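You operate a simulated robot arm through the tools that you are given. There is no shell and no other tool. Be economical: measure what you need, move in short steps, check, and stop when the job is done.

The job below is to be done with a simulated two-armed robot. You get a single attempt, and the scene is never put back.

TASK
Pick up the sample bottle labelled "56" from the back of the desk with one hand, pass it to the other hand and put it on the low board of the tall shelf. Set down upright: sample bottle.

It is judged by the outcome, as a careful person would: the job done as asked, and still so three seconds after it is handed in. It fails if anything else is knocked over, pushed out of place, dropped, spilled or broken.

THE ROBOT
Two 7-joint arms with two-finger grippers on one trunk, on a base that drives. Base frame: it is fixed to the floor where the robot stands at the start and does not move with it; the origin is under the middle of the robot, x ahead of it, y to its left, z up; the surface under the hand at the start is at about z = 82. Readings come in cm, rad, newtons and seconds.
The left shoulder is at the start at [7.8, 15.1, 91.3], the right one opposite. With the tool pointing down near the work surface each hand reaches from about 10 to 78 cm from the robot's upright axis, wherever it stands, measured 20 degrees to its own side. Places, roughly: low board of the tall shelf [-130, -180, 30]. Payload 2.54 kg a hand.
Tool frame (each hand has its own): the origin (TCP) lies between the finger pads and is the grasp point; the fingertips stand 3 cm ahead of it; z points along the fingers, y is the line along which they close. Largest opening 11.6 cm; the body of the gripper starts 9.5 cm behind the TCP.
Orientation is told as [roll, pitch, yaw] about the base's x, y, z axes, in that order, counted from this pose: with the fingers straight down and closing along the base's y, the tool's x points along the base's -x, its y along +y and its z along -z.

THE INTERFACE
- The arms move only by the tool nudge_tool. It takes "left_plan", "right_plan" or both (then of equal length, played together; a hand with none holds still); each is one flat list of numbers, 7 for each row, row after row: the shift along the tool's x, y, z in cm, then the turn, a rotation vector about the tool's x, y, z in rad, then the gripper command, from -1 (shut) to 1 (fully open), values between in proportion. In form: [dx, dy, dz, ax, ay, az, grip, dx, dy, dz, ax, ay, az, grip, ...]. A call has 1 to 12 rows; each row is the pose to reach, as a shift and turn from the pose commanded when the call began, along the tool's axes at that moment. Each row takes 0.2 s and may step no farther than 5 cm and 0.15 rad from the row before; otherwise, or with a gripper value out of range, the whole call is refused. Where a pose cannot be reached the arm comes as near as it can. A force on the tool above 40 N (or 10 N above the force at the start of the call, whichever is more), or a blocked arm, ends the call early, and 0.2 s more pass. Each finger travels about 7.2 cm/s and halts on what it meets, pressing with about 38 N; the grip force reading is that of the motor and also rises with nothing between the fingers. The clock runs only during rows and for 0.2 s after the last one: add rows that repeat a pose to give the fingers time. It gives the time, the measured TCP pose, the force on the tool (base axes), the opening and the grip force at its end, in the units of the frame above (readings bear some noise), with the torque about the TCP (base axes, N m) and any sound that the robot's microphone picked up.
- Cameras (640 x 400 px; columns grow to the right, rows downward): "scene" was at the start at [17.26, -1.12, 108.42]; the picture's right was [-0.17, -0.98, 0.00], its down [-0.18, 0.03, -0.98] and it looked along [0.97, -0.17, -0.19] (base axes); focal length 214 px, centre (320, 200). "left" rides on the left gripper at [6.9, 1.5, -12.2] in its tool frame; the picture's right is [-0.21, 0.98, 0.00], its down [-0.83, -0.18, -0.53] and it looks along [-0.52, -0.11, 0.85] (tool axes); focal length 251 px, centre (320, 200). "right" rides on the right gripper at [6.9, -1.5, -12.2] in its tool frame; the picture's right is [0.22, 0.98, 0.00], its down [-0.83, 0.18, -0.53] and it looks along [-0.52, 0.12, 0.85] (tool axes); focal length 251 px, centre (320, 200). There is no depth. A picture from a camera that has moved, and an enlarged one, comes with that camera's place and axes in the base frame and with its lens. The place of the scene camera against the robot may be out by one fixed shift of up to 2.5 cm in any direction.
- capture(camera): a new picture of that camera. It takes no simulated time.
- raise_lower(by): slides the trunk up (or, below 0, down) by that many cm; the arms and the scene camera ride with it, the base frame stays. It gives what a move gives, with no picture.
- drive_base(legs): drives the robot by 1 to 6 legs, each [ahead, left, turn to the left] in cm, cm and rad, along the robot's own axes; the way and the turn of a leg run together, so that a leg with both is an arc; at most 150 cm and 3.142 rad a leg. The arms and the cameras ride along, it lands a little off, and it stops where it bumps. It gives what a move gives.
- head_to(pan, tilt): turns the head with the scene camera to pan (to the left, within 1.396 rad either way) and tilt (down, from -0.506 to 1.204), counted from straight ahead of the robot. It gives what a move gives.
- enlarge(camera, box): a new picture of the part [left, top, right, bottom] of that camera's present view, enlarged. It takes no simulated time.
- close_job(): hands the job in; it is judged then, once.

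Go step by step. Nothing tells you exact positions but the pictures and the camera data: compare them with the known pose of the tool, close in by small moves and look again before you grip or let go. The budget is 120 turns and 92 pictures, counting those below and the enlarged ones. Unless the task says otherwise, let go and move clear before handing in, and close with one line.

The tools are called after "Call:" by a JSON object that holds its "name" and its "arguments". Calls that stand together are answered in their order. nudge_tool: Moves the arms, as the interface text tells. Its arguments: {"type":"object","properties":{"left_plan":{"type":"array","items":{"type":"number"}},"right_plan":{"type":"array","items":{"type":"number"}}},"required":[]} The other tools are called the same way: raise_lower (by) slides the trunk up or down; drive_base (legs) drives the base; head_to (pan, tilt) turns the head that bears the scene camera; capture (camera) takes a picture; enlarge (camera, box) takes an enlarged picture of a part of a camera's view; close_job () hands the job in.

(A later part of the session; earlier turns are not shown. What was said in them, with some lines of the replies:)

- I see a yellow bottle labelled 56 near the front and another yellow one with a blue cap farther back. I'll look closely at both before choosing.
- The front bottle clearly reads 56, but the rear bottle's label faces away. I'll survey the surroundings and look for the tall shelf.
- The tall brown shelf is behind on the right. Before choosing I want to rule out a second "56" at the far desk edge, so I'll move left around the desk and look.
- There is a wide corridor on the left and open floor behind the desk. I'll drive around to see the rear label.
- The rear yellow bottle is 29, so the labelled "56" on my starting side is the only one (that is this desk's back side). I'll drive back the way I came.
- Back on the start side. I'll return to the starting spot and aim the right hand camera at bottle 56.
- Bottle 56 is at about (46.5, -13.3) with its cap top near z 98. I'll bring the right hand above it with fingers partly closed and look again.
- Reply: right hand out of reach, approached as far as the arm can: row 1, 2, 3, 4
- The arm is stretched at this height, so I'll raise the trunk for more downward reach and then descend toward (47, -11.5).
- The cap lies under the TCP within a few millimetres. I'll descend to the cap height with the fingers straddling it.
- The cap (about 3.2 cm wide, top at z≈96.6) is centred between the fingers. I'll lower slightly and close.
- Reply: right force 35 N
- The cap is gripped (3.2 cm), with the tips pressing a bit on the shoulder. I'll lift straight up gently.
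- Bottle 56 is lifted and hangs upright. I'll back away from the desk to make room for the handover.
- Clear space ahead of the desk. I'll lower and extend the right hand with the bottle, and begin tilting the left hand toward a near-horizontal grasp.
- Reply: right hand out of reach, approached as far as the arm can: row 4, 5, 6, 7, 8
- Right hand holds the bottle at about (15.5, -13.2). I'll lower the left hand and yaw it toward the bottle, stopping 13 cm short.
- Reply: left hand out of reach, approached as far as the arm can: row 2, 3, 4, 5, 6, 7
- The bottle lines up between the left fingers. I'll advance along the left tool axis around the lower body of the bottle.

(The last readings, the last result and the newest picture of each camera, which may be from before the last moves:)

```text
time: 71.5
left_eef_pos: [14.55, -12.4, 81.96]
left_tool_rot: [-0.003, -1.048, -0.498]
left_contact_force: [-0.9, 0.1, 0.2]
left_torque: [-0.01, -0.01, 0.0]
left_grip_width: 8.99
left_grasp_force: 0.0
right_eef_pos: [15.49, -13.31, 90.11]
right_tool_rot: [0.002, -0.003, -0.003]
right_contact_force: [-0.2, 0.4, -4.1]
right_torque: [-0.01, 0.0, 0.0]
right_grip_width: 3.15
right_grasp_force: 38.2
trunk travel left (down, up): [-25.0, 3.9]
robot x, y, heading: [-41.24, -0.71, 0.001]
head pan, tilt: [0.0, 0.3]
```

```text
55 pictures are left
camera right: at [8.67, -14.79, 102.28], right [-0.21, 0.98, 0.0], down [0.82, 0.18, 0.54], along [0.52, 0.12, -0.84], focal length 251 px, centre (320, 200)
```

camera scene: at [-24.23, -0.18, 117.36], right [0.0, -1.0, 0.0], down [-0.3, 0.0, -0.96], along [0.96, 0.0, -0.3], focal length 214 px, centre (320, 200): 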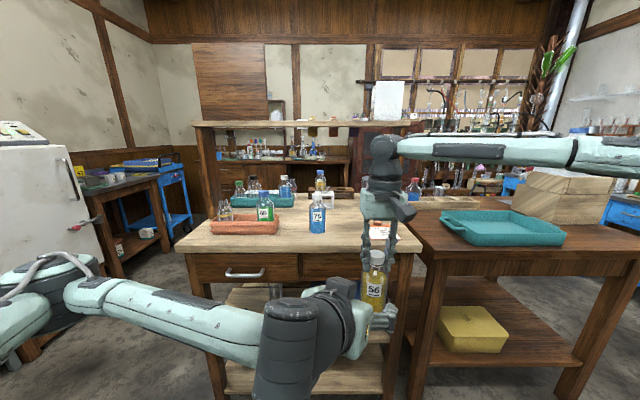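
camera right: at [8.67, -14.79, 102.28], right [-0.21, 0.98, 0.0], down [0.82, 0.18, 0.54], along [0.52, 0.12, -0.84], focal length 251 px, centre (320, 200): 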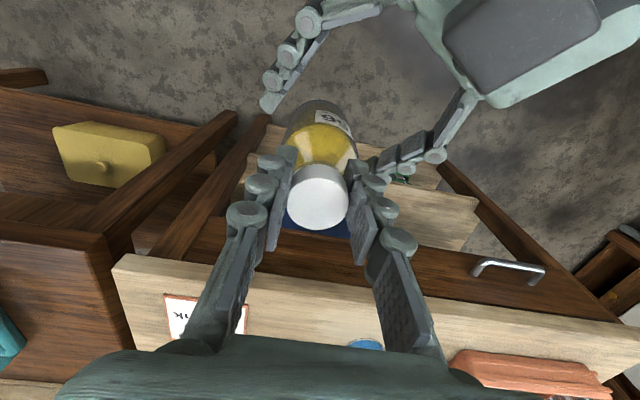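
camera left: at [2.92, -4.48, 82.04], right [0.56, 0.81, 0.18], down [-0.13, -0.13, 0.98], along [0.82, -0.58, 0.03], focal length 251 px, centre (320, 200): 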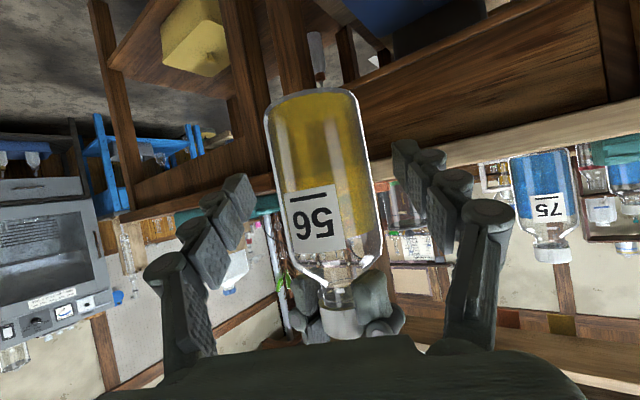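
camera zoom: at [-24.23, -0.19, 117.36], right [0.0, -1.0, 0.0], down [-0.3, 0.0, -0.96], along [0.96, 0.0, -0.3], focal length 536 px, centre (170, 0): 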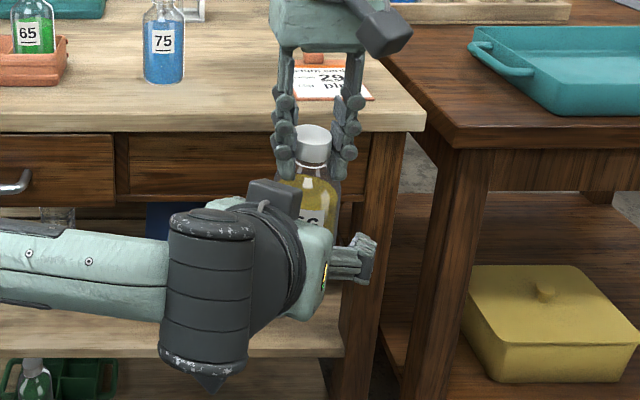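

Fingers straddle the body correctly. I'll advance 1 cm more, centre, and close the left gripper.

Call:
{"name": "nudge_tool", "arguments": {"left_plan": [0, 0.3, 1.1, 0, 0, 0, 0.55, 0, 0.3, 1.1, 0, 0, 0, 0.2, 0, 0.3, 1.1, 0, 0, 0, 0, 0, 0.3, 1.1, 0, 0, 0, -0.5, 0, 0.3, 1.1, 0, 0, 0, -1, 0, 0.3, 1.1, 0, 0, 0, -1, 0, 0.3, 1.1, 0, 0, 0, -1]}}

Call:
{"name": "capture", "arguments": {"camera": "left"}}

Call:
{"name": "capture", "arguments": {"camera": "right"}}

```text
time: 73.1
left_eef_pos: [15.3, -12.76, 81.38]
left_tool_rot: [-0.003, -1.047, -0.501]
left_contact_force: [-5.3, -5.7, -0.2]
left_torque: [0.36, -0.3, -0.04]
left_grip_width: 5.78
left_grasp_force: 37.6
right_eef_pos: [15.63, -13.29, 90.1]
right_tool_rot: [0.005, -0.003, 0.0]
right_contact_force: [5.1, 6.3, -3.9]
right_torque: [0.16, -0.09, 0.01]
right_grip_width: 3.17
right_grasp_force: 38.2
trunk travel left (down, up): [-25.0, 3.9]
robot x, y, heading: [-41.74, -0.33, -0.003]
head pan, tilt: [0.0, 0.3]
```

```text
54 pictures are left
camera left: at [3.83, -4.7, 81.51], right [0.56, 0.8, 0.18], down [-0.13, -0.13, 0.98], along [0.81, -0.58, 0.03], focal length 251 px, centre (320, 200)
```

left: 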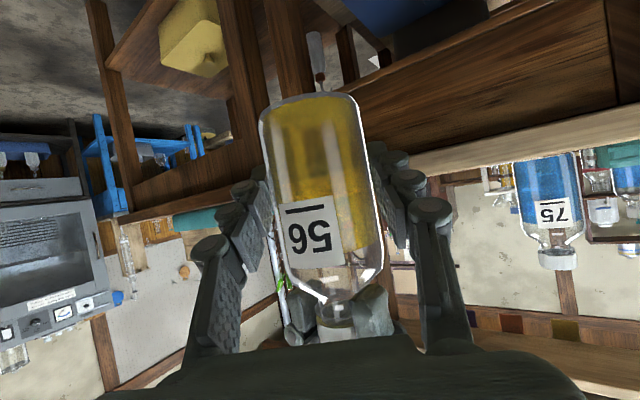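

```text
53 pictures are left
camera right: at [8.67, -14.77, 102.29], right [-0.21, 0.98, 0.0], down [0.82, 0.18, 0.54], along [0.52, 0.12, -0.84], focal length 251 px, centre (320, 200)
```

right: 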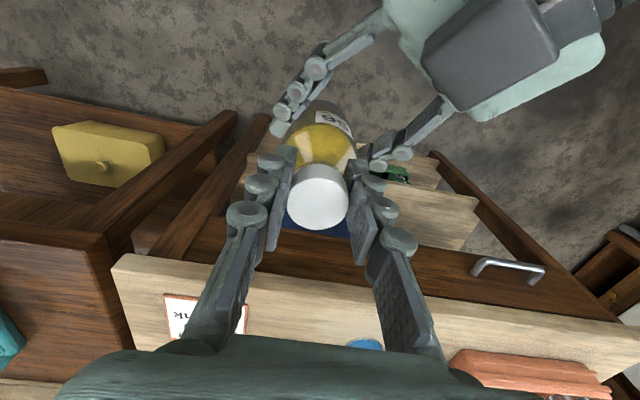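

Left hand holds the body firmly (5.8 cm). I'll open the right hand and lift it straight up off the cap.

Call:
{"name": "nudge_tool", "arguments": {"right_plan": [0, 0, 0, 0, 0, 0, 0, 0, 0, 0, 0, 0, 0, 0.2, 0, 0, 0, 0, 0, 0, 0.2, 0, 0, -3, 0, 0, 0, 0.2, 0, 0, -7, 0, 0, 0, 0.2, 0, -2, -11, 0, 0, 0, 0.2, 0, -6, -13, 0, 0, 0, 0.2, 0, -10, -13, 0, 0, 0, 0.2, 0, -10, -13, 0, 0, 0, 0.2]}}

Call:
{"name": "capture", "arguments": {"camera": "left"}}

Call:
{"name": "capture", "arguments": {"camera": "scene"}}

```text
time: 75.1
left_eef_pos: [15.31, -12.66, 81.31]
left_tool_rot: [-0.001, -1.046, -0.5]
left_contact_force: [-0.1, 0.4, -0.3]
left_torque: [0.05, 0.03, -0.03]
left_grip_width: 5.76
left_grasp_force: 37.8
right_eef_pos: [15.41, -23.51, 103.11]
right_tool_rot: [0.003, -0.002, -0.003]
right_contact_force: [-0.2, -0.3, 0.0]
right_torque: [0.0, -0.01, 0.03]
right_grip_width: 7.0
right_grasp_force: 0.1
right hand out of reach, approached as far as the arm can: row 5, 6
trunk travel left (down, up): [-25.0, 3.9]
robot x, y, heading: [-41.31, -0.79, -0.002]
head pan, tilt: [0.0, 0.3]
```

```text
52 pictures are left
camera left: at [3.87, -4.66, 81.5], right [0.56, 0.81, 0.18], down [-0.13, -0.13, 0.98], along [0.82, -0.58, 0.03], focal length 251 px, centre (320, 200)
```

left: 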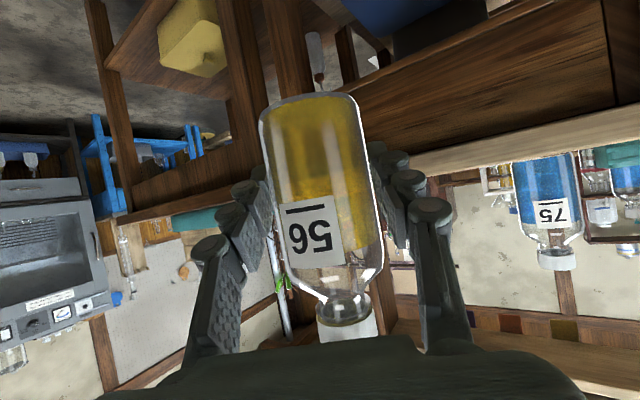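

```text
51 pictures are left
camera scene: at [-24.22, -0.18, 117.36], right [0.0, -1.0, 0.0], down [-0.3, 0.0, -0.96], along [0.96, 0.0, -0.3], focal length 214 px, centre (320, 200)
```

scene: 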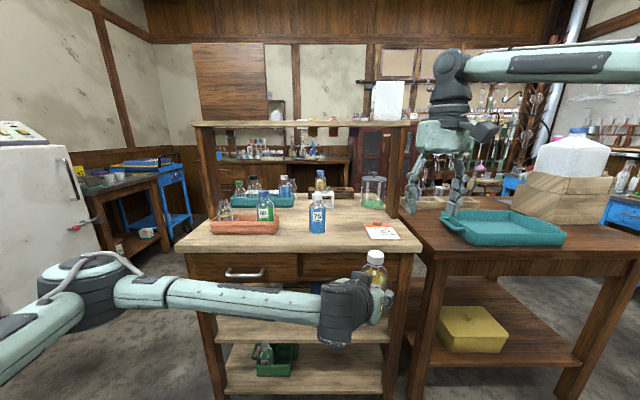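

The handover worked: the left hand alone holds bottle 56 upright. I'll retract the right hand, turn toward the tall shelf and look.

Call:
{"name": "nudge_tool", "arguments": {"right_plan": [4, -2, 0, 0, 0, 0, 0, 8, -4, 0, 0, 0, 0, 0, 12, -6, 0, 0, 0, 0, 0, 16, -8, 0, 0, 0, 0, 0, 20, -10, 0, 0, 0, 0, 0, 20, -10, 0, 0, 0, 0, 0]}}

Call:
{"name": "drive_base", "arguments": {"legs": [[0, 0, -1.2]]}}

Call:
{"name": "head_to", "arguments": {"pan": -0.8, "tilt": 0.5}}

Call:
{"name": "capture", "arguments": {"camera": "scene"}}

```text
time: 76.5
left_eef_pos: [15.52, -12.71, 81.21]
left_tool_rot: [-0.002, -1.049, -0.498]
left_contact_force: [0.2, -0.8, -0.2]
left_torque: [0.02, 0.02, 0.0]
left_grip_width: 5.73
left_grasp_force: 37.7
right_eef_pos: [-4.39, -33.33, 103.09]
right_tool_rot: [0.001, 0.001, -0.003]
right_contact_force: [-0.5, 0.4, 0.3]
right_torque: [0.02, 0.01, 0.0]
right_grip_width: 5.8
right_grasp_force: 0.0
trunk travel left (down, up): [-25.0, 3.9]
robot x, y, heading: [-41.93, -0.69, -0.005]
head pan, tilt: [0.0, 0.3]
```

```text
time: 80.0
left_eef_pos: [-33.41, -58.49, 81.45]
left_tool_rot: [-0.003, -1.047, -1.721]
left_contact_force: [-0.7, -0.5, -0.3]
left_torque: [0.01, -0.02, -0.02]
left_grip_width: 5.76
left_grasp_force: 37.8
right_eef_pos: [-59.65, -46.86, 103.12]
right_tool_rot: [0.001, 0.0, -1.223]
right_contact_force: [-0.4, 0.7, -0.3]
right_torque: [0.03, -0.01, -0.01]
right_grip_width: 5.8
right_grasp_force: 0.1
trunk travel left (down, up): [-25.0, 3.9]
robot x, y, heading: [-41.62, -1.26, -1.225]
head pan, tilt: [0.0, 0.3]
```

```text
time: 81.1
left_eef_pos: [-33.5, -58.42, 81.31]
left_tool_rot: [-0.004, -1.046, -1.721]
left_contact_force: [0.3, 1.2, 0.5]
left_torque: [0.06, -0.03, 0.0]
left_grip_width: 5.77
left_grasp_force: 38.2
right_eef_pos: [-59.7, -46.74, 103.07]
right_tool_rot: [0.003, -0.002, -1.227]
right_contact_force: [-0.6, -0.5, -0.1]
right_torque: [-0.01, 0.0, -0.03]
right_grip_width: 5.78
right_grasp_force: 0.0
trunk travel left (down, up): [-25.0, 3.9]
robot x, y, heading: [-41.45, -0.61, -1.227]
head pan, tilt: [-0.799, 0.499]
```

```text
50 pictures are left
camera scene: at [-42.06, -14.76, 115.52], right [-0.9, 0.44, 0.0], down [0.21, 0.43, -0.88], along [-0.38, -0.79, -0.48], focal length 214 px, centre (320, 200)
```

scene: 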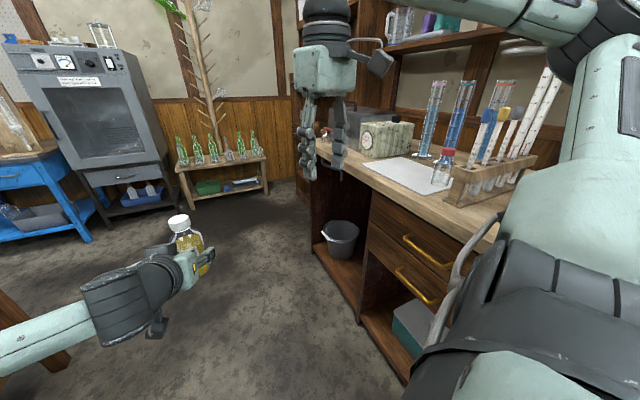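

The long bench is close on my right and the tall shelf stands beyond it. I'll shift away from the bench, face down the aisle and drive closer.

Call:
{"name": "drive_base", "arguments": {"legs": [[0, 20, 0], [0, 0, -0.344], [80, 0, 0]]}}

Call:
{"name": "capture", "arguments": {"camera": "scene"}}

```text
time: 88.7
left_eef_pos: [-33.47, -131.78, 81.28]
left_tool_rot: [-0.003, -1.048, -2.056]
left_contact_force: [0.4, -0.1, -0.4]
left_torque: [0.01, -0.01, 0.03]
left_grip_width: 5.76
left_grasp_force: 37.8
right_eef_pos: [-54.47, -112.14, 103.0]
right_tool_rot: [0.003, -0.003, -1.558]
right_contact_force: [-0.5, -0.1, -0.3]
right_torque: [0.0, -0.02, -0.03]
right_grip_width: 5.78
right_grasp_force: 0.0
trunk travel left (down, up): [-25.0, 3.9]
robot x, y, heading: [-22.29, -74.44, -1.557]
head pan, tilt: [-0.799, 0.499]
```

```text
49 pictures are left
camera scene: at [-27.4, -87.21, 115.52], right [-0.71, 0.71, 0.0], down [0.34, 0.34, -0.88], along [-0.62, -0.62, -0.48], focal length 214 px, centre (320, 200)
```

scene: 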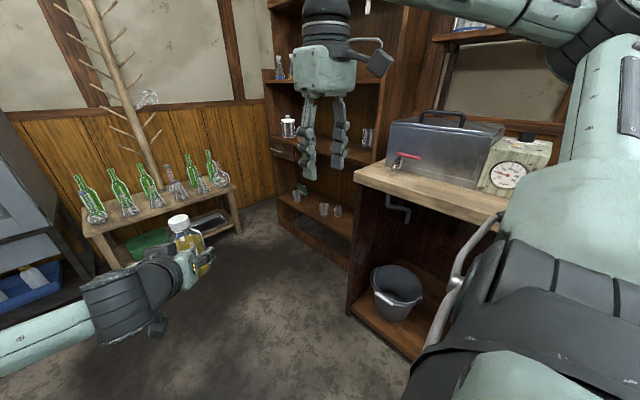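

The tall shelf's front is near x ≈ -118 with its low board (some cups on it) about z 30. I'll move farther down the aisle, then turn to face the shelf and look at the board.

Call:
{"name": "drive_base", "arguments": {"legs": [[0, 15, 0], [65, 0, 0], [0, 0, -1.585], [0, 40, 0]]}}

Call:
{"name": "head_to", "arguments": {"pan": 0.0, "tilt": 0.6}}

Call:
{"name": "capture", "arguments": {"camera": "scene"}}

```text
time: 101.8
left_eef_pos: [-63.15, -167.39, 81.33]
left_tool_rot: [-0.002, -1.047, 2.662]
left_contact_force: [0.2, 0.7, -0.1]
left_torque: [-0.01, -0.03, -0.02]
left_grip_width: 5.76
left_grasp_force: 38.1
right_eef_pos: [-43.73, -146.3, 103.18]
right_tool_rot: [0.0, -0.003, -3.123]
right_contact_force: [-0.5, -0.5, 0.8]
right_torque: [0.05, 0.0, 0.01]
right_grip_width: 5.79
right_grasp_force: 0.1
trunk travel left (down, up): [-25.0, 3.9]
robot x, y, heading: [-5.91, -178.11, -3.122]
head pan, tilt: [-0.799, 0.499]
```

```text
time: 102.9
left_eef_pos: [-63.17, -167.34, 81.21]
left_tool_rot: [-0.004, -1.048, 2.665]
left_contact_force: [-1.1, -0.6, 0.8]
left_torque: [-0.03, -0.05, -0.02]
left_grip_width: 5.75
left_grasp_force: 38.2
right_eef_pos: [-43.82, -146.23, 103.15]
right_tool_rot: [0.002, -0.003, -3.123]
right_contact_force: [-0.4, 0.6, 0.0]
right_torque: [-0.01, 0.0, 0.0]
right_grip_width: 5.78
right_grasp_force: 0.0
trunk travel left (down, up): [-25.0, 3.9]
robot x, y, heading: [-5.65, -178.0, -3.123]
head pan, tilt: [0.0, 0.6]
```

```text
48 pictures are left
camera scene: at [-20.14, -177.87, 114.61], right [-0.02, 1.0, 0.0], down [0.57, 0.01, -0.82], along [-0.82, -0.02, -0.57], focal length 214 px, centre (320, 200)
```

scene: 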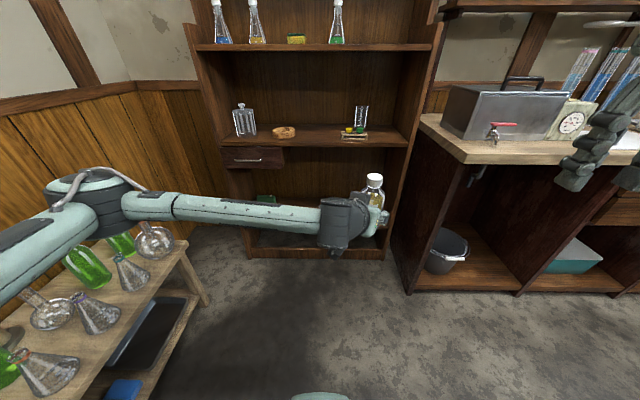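

Call:
{"name": "enlarge", "arguments": {"camera": "scene", "box": [220, 140, 420, 270]}}

```text
3.08 times, centred on (320, 205) of scene
camera zoom: at [-20.14, -177.87, 114.61], right [-0.02, 1.0, 0.0], down [0.57, 0.01, -0.82], along [-0.82, -0.02, -0.57], focal length 660 px, centre (320, 185)
```

zoom: 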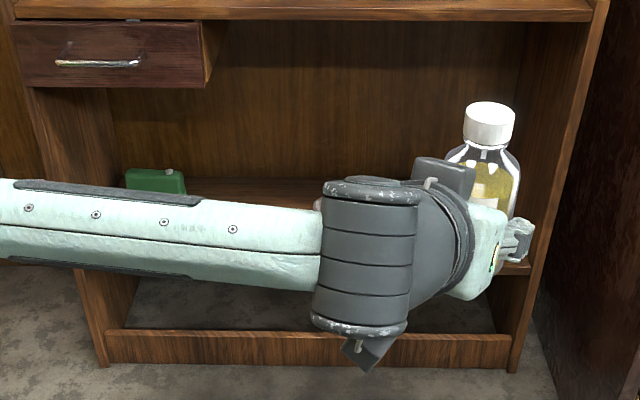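

Call:
{"name": "drive_base", "arguments": {"legs": [[0, -12, 0]]}}

Call:
{"name": "raise_lower", "arguments": {"by": -24.5}}

Call:
{"name": "capture", "arguments": {"camera": "scene"}}

```text
time: 104.7
left_eef_pos: [-63.42, -155.7, 81.25]
left_tool_rot: [-0.001, -1.047, 2.666]
left_contact_force: [0.1, 0.3, -0.2]
left_torque: [-0.02, 0.0, -0.02]
left_grip_width: 5.77
left_grasp_force: 38.1
right_eef_pos: [-43.98, -134.6, 103.05]
right_tool_rot: [0.001, -0.001, -3.122]
right_contact_force: [0.5, -0.4, -0.6]
right_torque: [0.02, -0.02, 0.0]
right_grip_width: 5.79
right_grasp_force: 0.1
trunk travel left (down, up): [-25.0, 3.9]
robot x, y, heading: [-5.86, -166.4, -3.122]
head pan, tilt: [0.0, 0.6]
```

```text
time: 107.2
left_eef_pos: [-63.32, -155.62, 56.75]
left_tool_rot: [-0.003, -1.046, 2.666]
left_contact_force: [0.0, 0.4, -0.5]
left_torque: [-0.01, -0.05, 0.0]
left_grip_width: 5.8
left_grasp_force: 37.7
right_eef_pos: [-44.05, -134.45, 78.52]
right_tool_rot: [0.002, -0.002, -3.12]
right_contact_force: [0.3, 0.5, -0.2]
right_torque: [0.03, -0.04, -0.01]
right_grip_width: 5.8
right_grasp_force: 0.2
trunk travel left (down, up): [-0.5, 28.4]
robot x, y, heading: [-5.79, -166.16, -3.119]
head pan, tilt: [0.0, 0.6]
```

```text
46 pictures are left
camera scene: at [-20.36, -166.13, 90.12], right [-0.02, 1.0, 0.0], down [0.57, 0.01, -0.82], along [-0.82, -0.02, -0.57], focal length 214 px, centre (320, 200)
```

scene: 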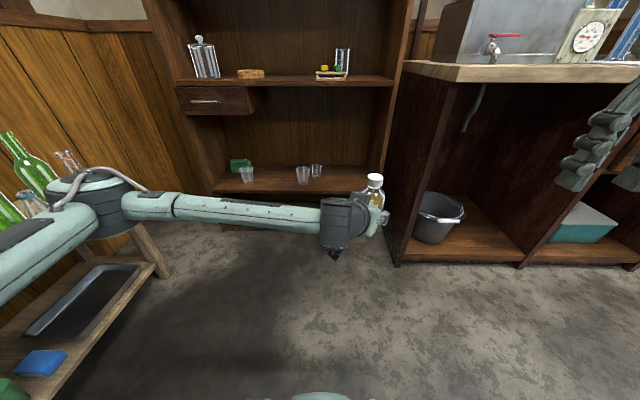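

The low board is visible: cups at y ≈ -209, -178 and -170, leaving free space on the right around y ≈ -158. I'll tuck the right hand back and lower the left hand to bottle-entry height.

Call:
{"name": "nudge_tool", "arguments": {"left_plan": [2.1, 0, 1.2, 0, 0, 0, -1, 4.2, 0, 2.4, 0, 0, 0, -1, 6.3, 0, 3.6, 0, 0, 0, -1, 8.4, 0, 4.8, 0, 0, 0, -1, 10.4, 0, 6, 0, 0, 0, -1, 10.4, 0, 6, 0, 0, 0, -1], "right_plan": [4, 0, 0, 0, 0, 0, 0, 8, 0, 0, 0, 0, 0, 0, 12, 0, 0, 0, 0, 0, 0, 16, 0, 0, 0, 0, 0, 0, 20, 0, 0, 0, 0, 0, 0, 20, 0, 0, 0, 0, 0, 0]}}

Call:
{"name": "head_to", "arguments": {"pan": 0.0, "tilt": 0.45}}

Call:
{"name": "capture", "arguments": {"camera": "scene"}}

```text
time: 108.7
left_eef_pos: [-63.34, -155.62, 52.05]
left_tool_rot: [-0.002, -1.048, 2.666]
left_contact_force: [-0.5, 0.5, 0.0]
left_torque: [-0.01, -0.06, 0.01]
left_grip_width: 5.77
left_grasp_force: 38.0
left hand out of reach, approached as far as the arm can: row 3, 4, 5, 6
right_eef_pos: [-24.07, -134.27, 78.44]
right_tool_rot: [0.003, 0.002, -3.119]
right_contact_force: [0.1, 0.6, 0.7]
right_torque: [0.02, 0.02, -0.01]
right_grip_width: 5.82
right_grasp_force: 0.0
trunk travel left (down, up): [-0.5, 28.4]
robot x, y, heading: [-6.11, -166.42, -3.119]
head pan, tilt: [0.0, 0.6]
```

```text
time: 109.3
left_eef_pos: [-63.17, -155.63, 52.06]
left_tool_rot: [-0.002, -1.047, 2.666]
left_contact_force: [0.4, 0.3, 0.4]
left_torque: [-0.03, -0.03, 0.01]
left_grip_width: 5.75
left_grasp_force: 37.9
right_eef_pos: [-24.18, -134.22, 78.33]
right_tool_rot: [0.002, -0.003, -3.12]
right_contact_force: [-0.3, -0.6, -0.8]
right_torque: [0.03, 0.02, 0.01]
right_grip_width: 5.78
right_grasp_force: 0.0
trunk travel left (down, up): [-0.5, 28.4]
robot x, y, heading: [-5.86, -166.35, -3.12]
head pan, tilt: [0.0, 0.45]
```

```text
45 pictures are left
camera scene: at [-20.71, -166.14, 91.46], right [-0.02, 1.0, 0.0], down [0.44, 0.01, -0.9], along [-0.9, -0.02, -0.44], focal length 214 px, centre (320, 200)
```

scene: 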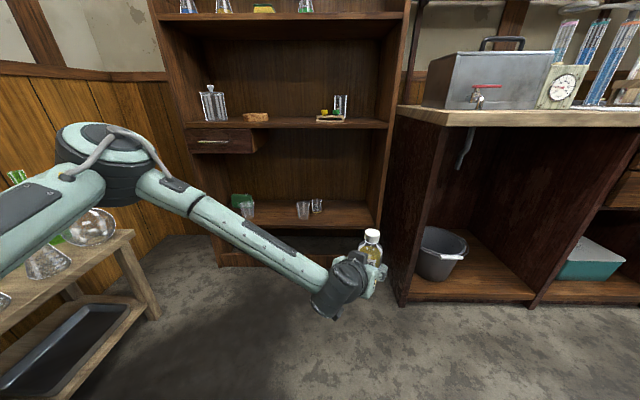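

The left hand stopped at z 52: that arm posture can't go lower there. I'll test reaching farther forward and down, still in free space.

Call:
{"name": "nudge_tool", "arguments": {"left_plan": [-1.76, 1.92, 3.04, 0, 0, 0, -1, -3.51, 3.83, 6.08, 0, 0, 0, -1, -5.27, 5.75, 9.12, 0, 0, 0, -1, -1.8, 5.75, 11.12, 0, 0, 0, -1, 1.66, 5.75, 13.12, 0, 0, 0, -1, 5.12, 5.75, 15.12, 0, 0, 0, -1, 8.6, 5.75, 17.12, 0, 0, 0, -1]}}

```text
time: 111.0
left_eef_pos: [-75.62, -155.97, 48.82]
left_tool_rot: [-0.002, -1.048, 2.665]
left_contact_force: [-0.4, 0.8, -0.2]
left_torque: [-0.01, -0.05, 0.03]
left_grip_width: 5.78
left_grasp_force: 37.8
left hand out of reach, approached as far as the arm can: row 4, 5, 6, 7
right_eef_pos: [-24.09, -134.23, 78.31]
right_tool_rot: [0.002, -0.001, -3.12]
right_contact_force: [0.2, -0.6, 0.9]
right_torque: [-0.04, -0.01, 0.01]
right_grip_width: 5.79
right_grasp_force: 0.1
trunk travel left (down, up): [-0.5, 28.4]
robot x, y, heading: [-6.03, -166.29, -3.121]
head pan, tilt: [0.0, 0.45]
```

Call:
{"name": "nudge_tool", "arguments": {"left_plan": [0.58, 2.1, -1.0, -0.0866, 0, -0.05, -1, 1.15, 4.2, -2, -0.1732, 0, -0.1, -1, 1.73, 6.3, -3, -0.26, 0, -0.15, -1, 2.3, 8.4, -4, -0.346, 0, -0.2, -1, 2.88, 10.5, -5, -0.433, 0, -0.25, -1, 6.34, 10.5, -3, -0.433, 0, -0.25, -1, 9.8, 10.5, -1, -0.433, 0, -0.25, -1, 13.27, 10.5, 1, -0.433, 0, -0.25, -1, 13.27, 10.5, 1, -0.433, 0, -0.25, -1]}}

Call:
{"name": "capture", "arguments": {"camera": "scene"}}

```text
time: 113.0
left_eef_pos: [-75.5, -168.41, 36.86]
left_tool_rot: [-0.002, -1.047, -3.118]
left_contact_force: [0.2, -0.4, 0.3]
left_torque: [0.01, 0.01, 0.01]
left_grip_width: 5.76
left_grasp_force: 38.1
right_eef_pos: [-24.1, -134.1, 78.44]
right_tool_rot: [0.002, -0.002, -3.12]
right_contact_force: [-0.5, 0.5, -0.1]
right_torque: [-0.02, -0.02, 0.01]
right_grip_width: 5.81
right_grasp_force: 0.0
trunk travel left (down, up): [-0.5, 28.4]
robot x, y, heading: [-6.02, -166.37, -3.119]
head pan, tilt: [0.0, 0.45]
```

```text
44 pictures are left
camera scene: at [-20.72, -166.14, 91.47], right [-0.02, 1.0, 0.0], down [0.44, 0.01, -0.9], along [-0.9, -0.02, -0.44], focal length 214 px, centre (320, 200)
```

scene: 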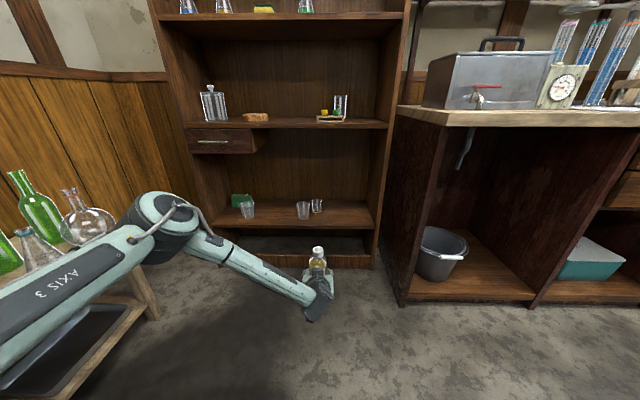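

With the tool pointing straight ahead the hand reaches low enough. I'll raise it 8 cm for clearance, then line up with the free spot (y ≈ -158) and approach the shelf.

Call:
{"name": "nudge_tool", "arguments": {"left_plan": [-3.46, 0, -2, 0, 0, 0, -1, -6.93, 0, -4, 0, 0, 0, -1, -6.93, 0, -4, 0, 0, 0, -1]}}

Call:
{"name": "drive_base", "arguments": {"legs": [[0, -10, 0], [25, 0, 0]]}}

Call:
{"name": "capture", "arguments": {"camera": "scene"}}

```text
time: 113.8
left_eef_pos: [-75.49, -168.3, 44.83]
left_tool_rot: [0.0, -1.046, -3.12]
left_contact_force: [0.4, -0.5, 0.1]
left_torque: [-0.01, -0.03, 0.03]
left_grip_width: 5.78
left_grasp_force: 37.5
right_eef_pos: [-24.12, -134.25, 78.41]
right_tool_rot: [0.002, -0.002, -3.12]
right_contact_force: [-1.1, 0.4, 0.0]
right_torque: [0.0, -0.01, -0.01]
right_grip_width: 5.8
right_grasp_force: 0.0
trunk travel left (down, up): [-0.5, 28.4]
robot x, y, heading: [-5.82, -166.54, -3.12]
head pan, tilt: [0.0, 0.45]
```

```text
time: 116.8
left_eef_pos: [-100.69, -158.27, 44.86]
left_tool_rot: [-0.003, -1.046, -3.12]
left_contact_force: [-0.4, -1.0, 0.1]
left_torque: [-0.01, -0.07, 0.01]
left_grip_width: 5.76
left_grasp_force: 38.2
right_eef_pos: [-49.23, -124.4, 78.31]
right_tool_rot: [0.001, -0.002, -3.124]
right_contact_force: [0.9, -0.5, 0.6]
right_torque: [0.01, -0.01, 0.03]
right_grip_width: 5.8
right_grasp_force: 0.0
trunk travel left (down, up): [-0.5, 28.4]
robot x, y, heading: [-31.37, -156.81, -3.123]
head pan, tilt: [0.0, 0.45]
```

```text
43 pictures are left
camera scene: at [-45.99, -156.35, 91.47], right [-0.02, 1.0, 0.0], down [0.44, 0.01, -0.9], along [-0.9, -0.02, -0.44], focal length 214 px, centre (320, 200)
```

scene: 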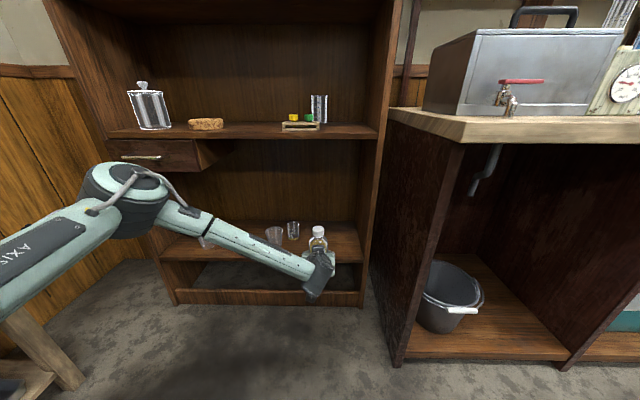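

Call:
{"name": "enlarge", "arguments": {"camera": "scene", "box": [230, 190, 390, 310]}}

Call:
{"name": "capture", "arguments": {"camera": "left"}}

```text
3.33 times, centred on (310, 250) of scene
camera zoom: at [-45.99, -156.35, 91.47], right [-0.02, 1.0, 0.0], down [0.44, 0.01, -0.9], along [-0.9, -0.02, -0.44], focal length 715 px, centre (353, 33)
```

zoom: 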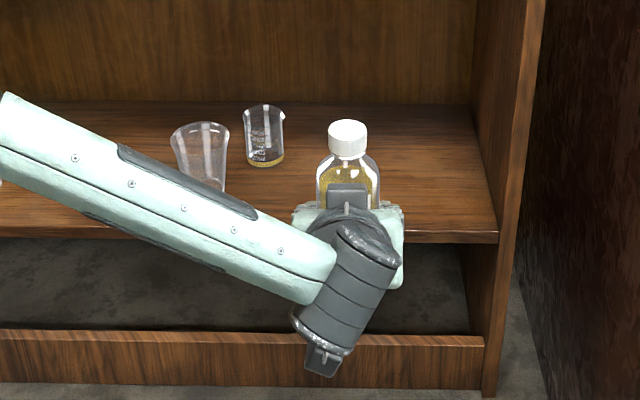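

```text
41 pictures are left
camera left: at [-86.68, -159.66, 45.05], right [-0.09, -0.98, 0.18], down [0.04, 0.18, 0.98], along [-1.0, 0.1, 0.03], focal length 251 px, centre (320, 200)
```

left: 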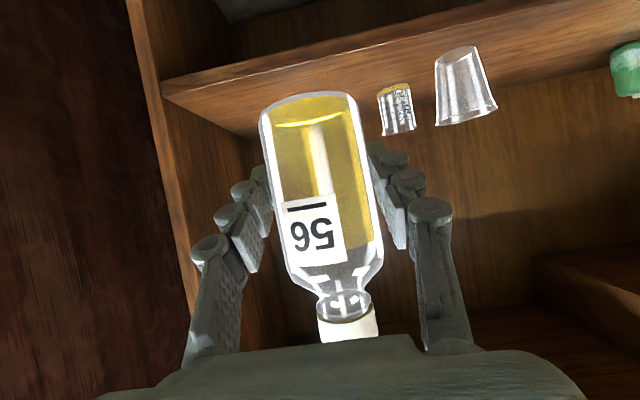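

The spot at y ≈ -158 is clear: beaker at (-130, -171), wall at y ≈ -141, board front edge x ≈ -115. I'll drive in 21 cm with the bottle well above the board.

Call:
{"name": "drive_base", "arguments": {"legs": [[12, 0, 0], [9.5, 0, 0]]}}

Call:
{"name": "capture", "arguments": {"camera": "scene"}}

Call:
{"name": "capture", "arguments": {"camera": "left"}}

```text
time: 118.8
left_eef_pos: [-122.2, -158.86, 44.88]
left_tool_rot: [-0.003, -1.046, -3.117]
left_contact_force: [0.5, 0.2, 0.1]
left_torque: [0.02, -0.01, -0.03]
left_grip_width: 5.76
left_grasp_force: 38.0
right_eef_pos: [-70.91, -124.93, 78.37]
right_tool_rot: [0.002, -0.002, -3.119]
right_contact_force: [-0.3, -0.3, -0.2]
right_torque: [0.01, -0.01, -0.01]
right_grip_width: 5.8
right_grasp_force: 0.0
trunk travel left (down, up): [-0.5, 28.4]
robot x, y, heading: [-53.04, -157.15, -3.12]
head pan, tilt: [0.0, 0.45]
```

```text
40 pictures are left
camera scene: at [-67.59, -156.83, 91.47], right [-0.02, 1.0, 0.0], down [0.44, 0.01, -0.9], along [-0.9, -0.02, -0.44], focal length 214 px, centre (320, 200)
```

scene: 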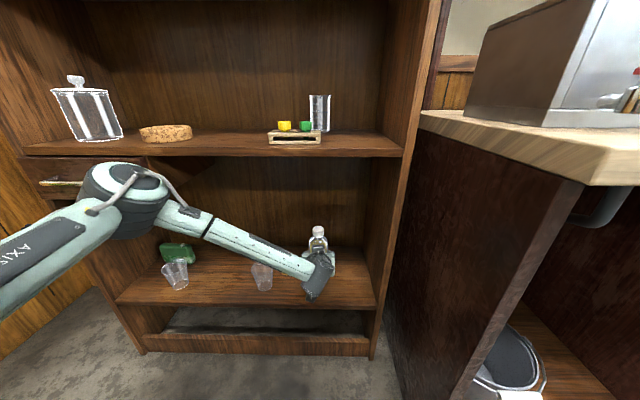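

```text
39 pictures are left
camera left: at [-108.27, -160.26, 45.05], right [-0.09, -0.98, 0.18], down [0.04, 0.18, 0.98], along [-1.0, 0.09, 0.03], focal length 251 px, centre (320, 200)
```

left: 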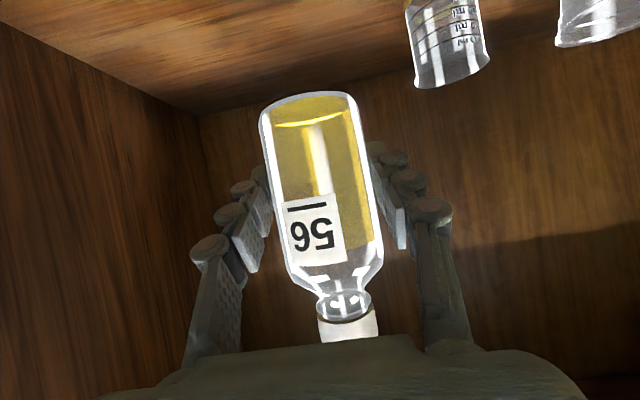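

The bottle is over the free spot. I'll lower it 8 cm and look.

Call:
{"name": "nudge_tool", "arguments": {"left_plan": [2.17, 0, 1.25, 0, 0, 0, -1, 4.33, 0, 2.5, 0, 0, 0, -1, 5.63, 0, 3.25, 0, 0, 0, -1, 6.93, 0, 4, 0, 0, 0, -1, 6.93, 0, 4, 0, 0, 0, -1]}}

Call:
{"name": "enlarge", "arguments": {"camera": "scene", "box": [220, 210, 400, 330]}}

Call:
{"name": "capture", "arguments": {"camera": "left"}}

```text
time: 120.0
left_eef_pos: [-122.31, -159.15, 36.86]
left_tool_rot: [-0.001, -1.045, -3.118]
left_contact_force: [0.1, 0.3, -0.4]
left_torque: [-0.01, -0.02, -0.02]
left_grip_width: 5.77
left_grasp_force: 37.9
right_eef_pos: [-71.01, -125.0, 78.36]
right_tool_rot: [0.003, -0.003, -3.12]
right_contact_force: [-0.3, -0.2, -0.5]
right_torque: [0.01, -0.02, 0.01]
right_grip_width: 5.81
right_grasp_force: 0.1
trunk travel left (down, up): [-0.5, 28.4]
robot x, y, heading: [-53.17, -156.53, -3.123]
head pan, tilt: [0.0, 0.45]
```

```text
3.33 times, centred on (310, 270) of scene
camera zoom: at [-67.6, -156.83, 91.47], right [-0.02, 1.0, 0.0], down [0.44, 0.01, -0.9], along [-0.9, -0.02, -0.44], focal length 715 px, centre (353, -33)
```

zoom: 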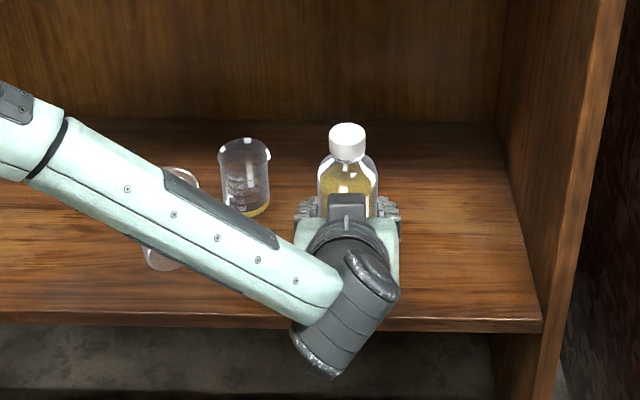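

```text
37 pictures are left
camera left: at [-108.25, -160.31, 37.0], right [-0.09, -0.98, 0.18], down [0.04, 0.18, 0.98], along [-1.0, 0.09, 0.03], focal length 251 px, centre (320, 200)
```

left: 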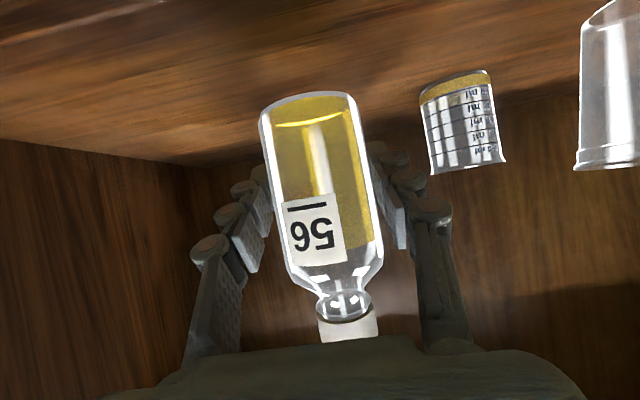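

Call:
{"name": "nudge_tool", "arguments": {"left_plan": [0.6, 0, 0.35, 0, 0, 0, -1, 0.95, 0, 0.55, 0, 0, 0, -1, 1.21, 0, 0.7, 0, 0, 0, -1, 1.47, 0, 0.85, 0, 0, 0, -1, 1.73, 0, 1.0, 0, 0, 0, -1, 1.99, 0, 1.15, 0, 0, 0, -1, 2.25, 0, 1.3, 0, 0, 0, -1, 2.5, 0, 1.45, 0, 0, 0, -1]}}

Call:
{"name": "capture", "arguments": {"camera": "left"}}

```text
time: 121.8
left_eef_pos: [-122.68, -158.97, 34.45]
left_tool_rot: [-0.006, -1.057, -3.116]
left_contact_force: [-5.0, 5.1, 21.5]
left_torque: [0.16, 0.56, -0.03]
left_grip_width: 5.79
left_grasp_force: 37.9
right_eef_pos: [-70.95, -124.92, 78.42]
right_tool_rot: [0.001, -0.005, -3.122]
right_contact_force: [0.7, -0.4, 0.2]
right_torque: [0.01, 0.01, -0.04]
right_grip_width: 5.83
right_grasp_force: 0.0
trunk travel left (down, up): [-0.5, 28.4]
robot x, y, heading: [-53.16, -157.06, -3.123]
head pan, tilt: [0.0, 0.45]
```

```text
36 pictures are left
camera left: at [-108.5, -160.2, 34.54], right [-0.08, -0.98, 0.18], down [0.05, 0.18, 0.98], along [-0.99, 0.09, 0.04], focal length 251 px, centre (320, 200)
```

left: 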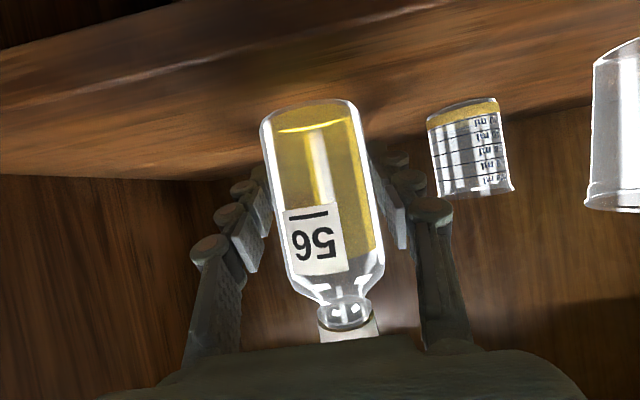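

The bottle touches the board (21 N). I'll ease the pressure slightly and open the left gripper.

Call:
{"name": "nudge_tool", "arguments": {"left_plan": [-0.22, 0, -0.13, 0, 0, 0, -1, -0.22, 0, -0.13, 0, 0, 0, -1]}}

```text
time: 122.4
left_eef_pos: [-122.27, -159.04, 34.52]
left_tool_rot: [0.0, -1.052, -3.118]
left_contact_force: [-7.3, 3.2, 16.0]
left_torque: [0.0, 0.9, -0.1]
left_grip_width: 5.76
left_grasp_force: 37.9
right_eef_pos: [-70.9, -124.94, 78.55]
right_tool_rot: [0.001, -0.004, -3.116]
right_contact_force: [-0.2, -0.5, -0.1]
right_torque: [0.0, -0.01, 0.01]
right_grip_width: 5.81
right_grasp_force: 0.1
trunk travel left (down, up): [-0.5, 28.4]
robot x, y, heading: [-52.7, -156.58, -3.121]
head pan, tilt: [0.0, 0.45]
```

Call:
{"name": "nudge_tool", "arguments": {"left_plan": [-0.22, 0, -0.13, 0, 0, 0, -1, -0.22, 0, -0.13, 0, 0, 0, -1]}}

```text
time: 123.0
left_eef_pos: [-122.34, -159.03, 34.45]
left_tool_rot: [0.0, -1.045, -3.119]
left_contact_force: [-4.5, -1.1, 9.6]
left_torque: [-0.04, 0.59, 0.05]
left_grip_width: 5.75
left_grasp_force: 37.6
right_eef_pos: [-70.94, -124.91, 78.32]
right_tool_rot: [0.001, -0.005, -3.119]
right_contact_force: [-0.4, -0.4, 0.2]
right_torque: [0.02, -0.01, 0.01]
right_grip_width: 5.82
right_grasp_force: 0.0
trunk travel left (down, up): [-0.5, 28.4]
robot x, y, heading: [-52.89, -156.76, -3.116]
head pan, tilt: [0.0, 0.45]
```

Call:
{"name": "nudge_tool", "arguments": {"left_plan": [-0.1, 0, -0.06, 0, 0, 0, 0.02, -0.1, 0, -0.06, 0, 0, 0, 0.1, -0.1, 0, -0.06, 0, 0, 0, 0.2, -0.1, 0, -0.06, 0, 0, 0, 0.4, -0.1, 0, -0.06, 0, 0, 0, 0.4]}}

Call:
{"name": "capture", "arguments": {"camera": "left"}}

Call:
{"name": "enlarge", "arguments": {"camera": "scene", "box": [220, 210, 400, 330]}}

```text
time: 124.2
left_eef_pos: [-122.32, -158.98, 34.74]
left_tool_rot: [-0.001, -1.044, -3.118]
left_contact_force: [0.2, 0.9, -0.1]
left_torque: [-0.03, 0.02, 0.03]
left_grip_width: 8.14
left_grasp_force: 0.1
right_eef_pos: [-70.95, -125.06, 78.39]
right_tool_rot: [0.001, -0.002, -3.118]
right_contact_force: [0.0, -1.0, 0.1]
right_torque: [0.0, -0.02, 0.0]
right_grip_width: 5.78
right_grasp_force: 0.1
trunk travel left (down, up): [-0.5, 28.4]
robot x, y, heading: [-52.82, -156.87, -3.124]
head pan, tilt: [0.0, 0.45]
```

```text
35 pictures are left
camera left: at [-108.26, -160.27, 34.83], right [-0.09, -0.98, 0.18], down [0.04, 0.18, 0.98], along [-1.0, 0.09, 0.03], focal length 251 px, centre (320, 200)
```

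left: 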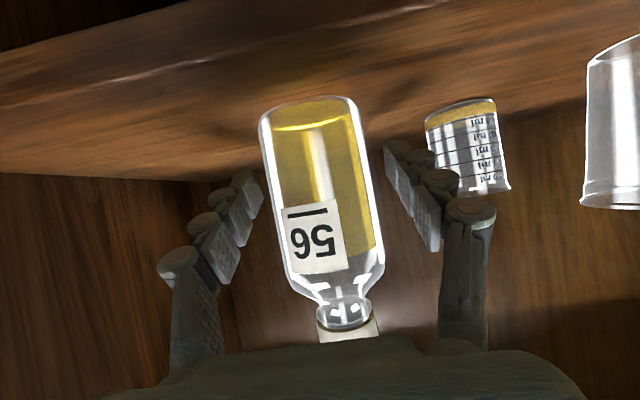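

```text
3.33 times, centred on (310, 270) of scene
camera zoom: at [-67.58, -156.83, 91.47], right [-0.02, 1.0, 0.0], down [0.44, 0.01, -0.9], along [-0.9, -0.02, -0.44], focal length 715 px, centre (353, -33)
```

zoom: 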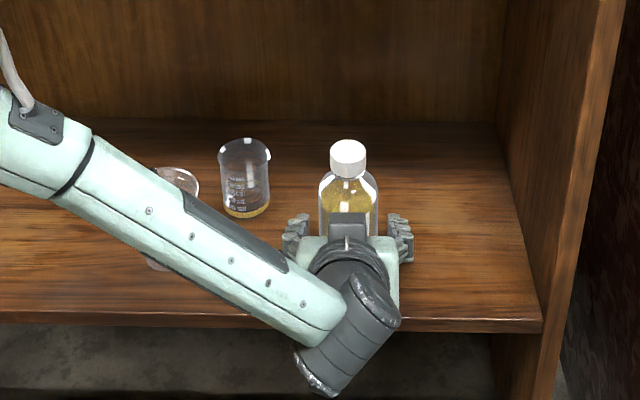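

The bottle stands on its own. I'll back the left hand off along its axis, then drive back.

Call:
{"name": "nudge_tool", "arguments": {"left_plan": [0, 0, -2, 0, 0, 0, 0.4, 0, 0, -4, 0, 0, 0, 0.4, 0, 0, -6, 0, 0, 0, 0.4, 0, 0, -8, 0, 0, 0, 0.4, 0, 0, -10, 0, 0, 0, 0.4, 0, 0, -10, 0, 0, 0, 0.4]}}

Call:
{"name": "drive_base", "arguments": {"legs": [[-35, 0, 0]]}}

Call:
{"name": "capture", "arguments": {"camera": "scene"}}

Call:
{"name": "enlarge", "arguments": {"camera": "scene", "box": [220, 170, 400, 300]}}

Call:
{"name": "capture", "arguments": {"camera": "left"}}

```text
time: 125.6
left_eef_pos: [-113.52, -158.82, 39.71]
left_tool_rot: [-0.002, -1.048, -3.117]
left_contact_force: [-0.6, -0.8, 0.8]
left_torque: [-0.01, -0.03, 0.01]
left_grip_width: 8.1
left_grasp_force: 0.1
right_eef_pos: [-70.95, -124.97, 78.4]
right_tool_rot: [0.002, -0.002, -3.119]
right_contact_force: [-0.1, -0.6, -0.1]
right_torque: [-0.03, 0.02, 0.01]
right_grip_width: 5.8
right_grasp_force: 0.0
trunk travel left (down, up): [-0.5, 28.4]
robot x, y, heading: [-53.0, -156.94, -3.117]
head pan, tilt: [0.0, 0.45]
```

```text
time: 127.9
left_eef_pos: [-78.73, -157.74, 39.59]
left_tool_rot: [-0.003, -1.047, -3.124]
left_contact_force: [0.4, -0.2, 0.3]
left_torque: [-0.02, -0.02, -0.01]
left_grip_width: 8.12
left_grasp_force: 0.0
right_eef_pos: [-35.82, -124.15, 78.35]
right_tool_rot: [0.002, -0.002, -3.126]
right_contact_force: [-0.7, 0.0, -0.5]
right_torque: [0.0, -0.02, -0.02]
right_grip_width: 5.8
right_grasp_force: 0.1
trunk travel left (down, up): [-0.5, 28.4]
robot x, y, heading: [-17.81, -156.0, -3.125]
head pan, tilt: [0.0, 0.45]
```

```text
33 pictures are left
camera scene: at [-32.67, -156.09, 91.47], right [-0.01, 1.0, 0.0], down [0.44, 0.01, -0.9], along [-0.9, -0.01, -0.44], focal length 214 px, centre (320, 200)
```

scene: 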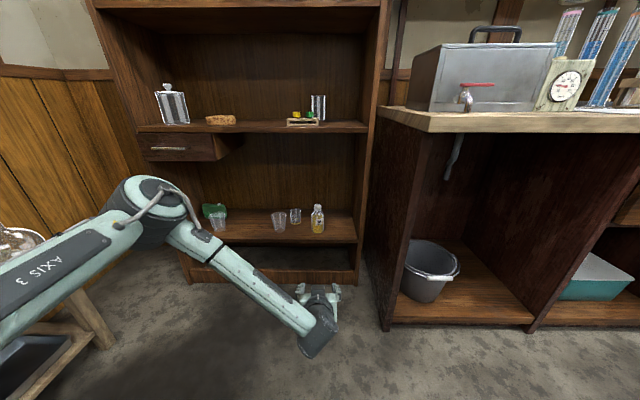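

```text
3.08 times, centred on (310, 235) of scene
camera zoom: at [-32.67, -156.09, 91.47], right [-0.01, 1.0, 0.0], down [0.44, 0.01, -0.9], along [-0.9, -0.01, -0.44], focal length 660 px, centre (351, 92)
```

zoom: 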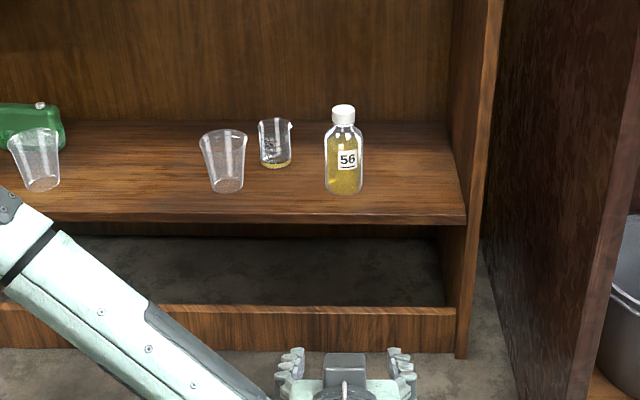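

```text
31 pictures are left
camera left: at [-64.7, -159.09, 39.86], right [-0.09, -0.98, 0.18], down [0.05, 0.18, 0.98], along [-0.99, 0.1, 0.03], focal length 251 px, centre (320, 200)
```

left: 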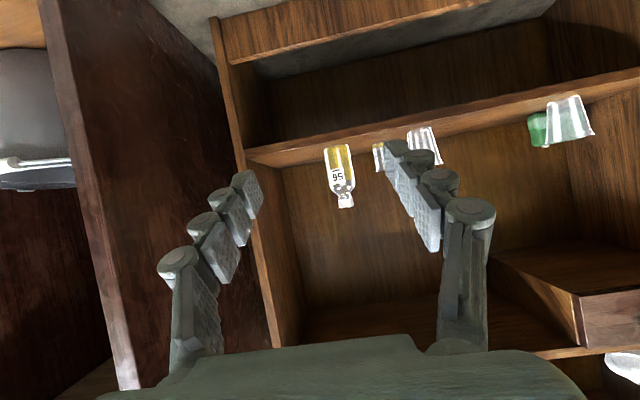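

Bottle 56 stands upright on the low board of the tall shelf, the cups there are untouched, and both hands are clear. I'm handing the job in.

Call:
{"name": "close_job", "arguments": {}}

```text
The job is handed in.
```

Sample bottle "56" was picked up with the right hand, passed to the left, and now stands upright on the low board of the tall shelf; I saw nothing else disturbed.
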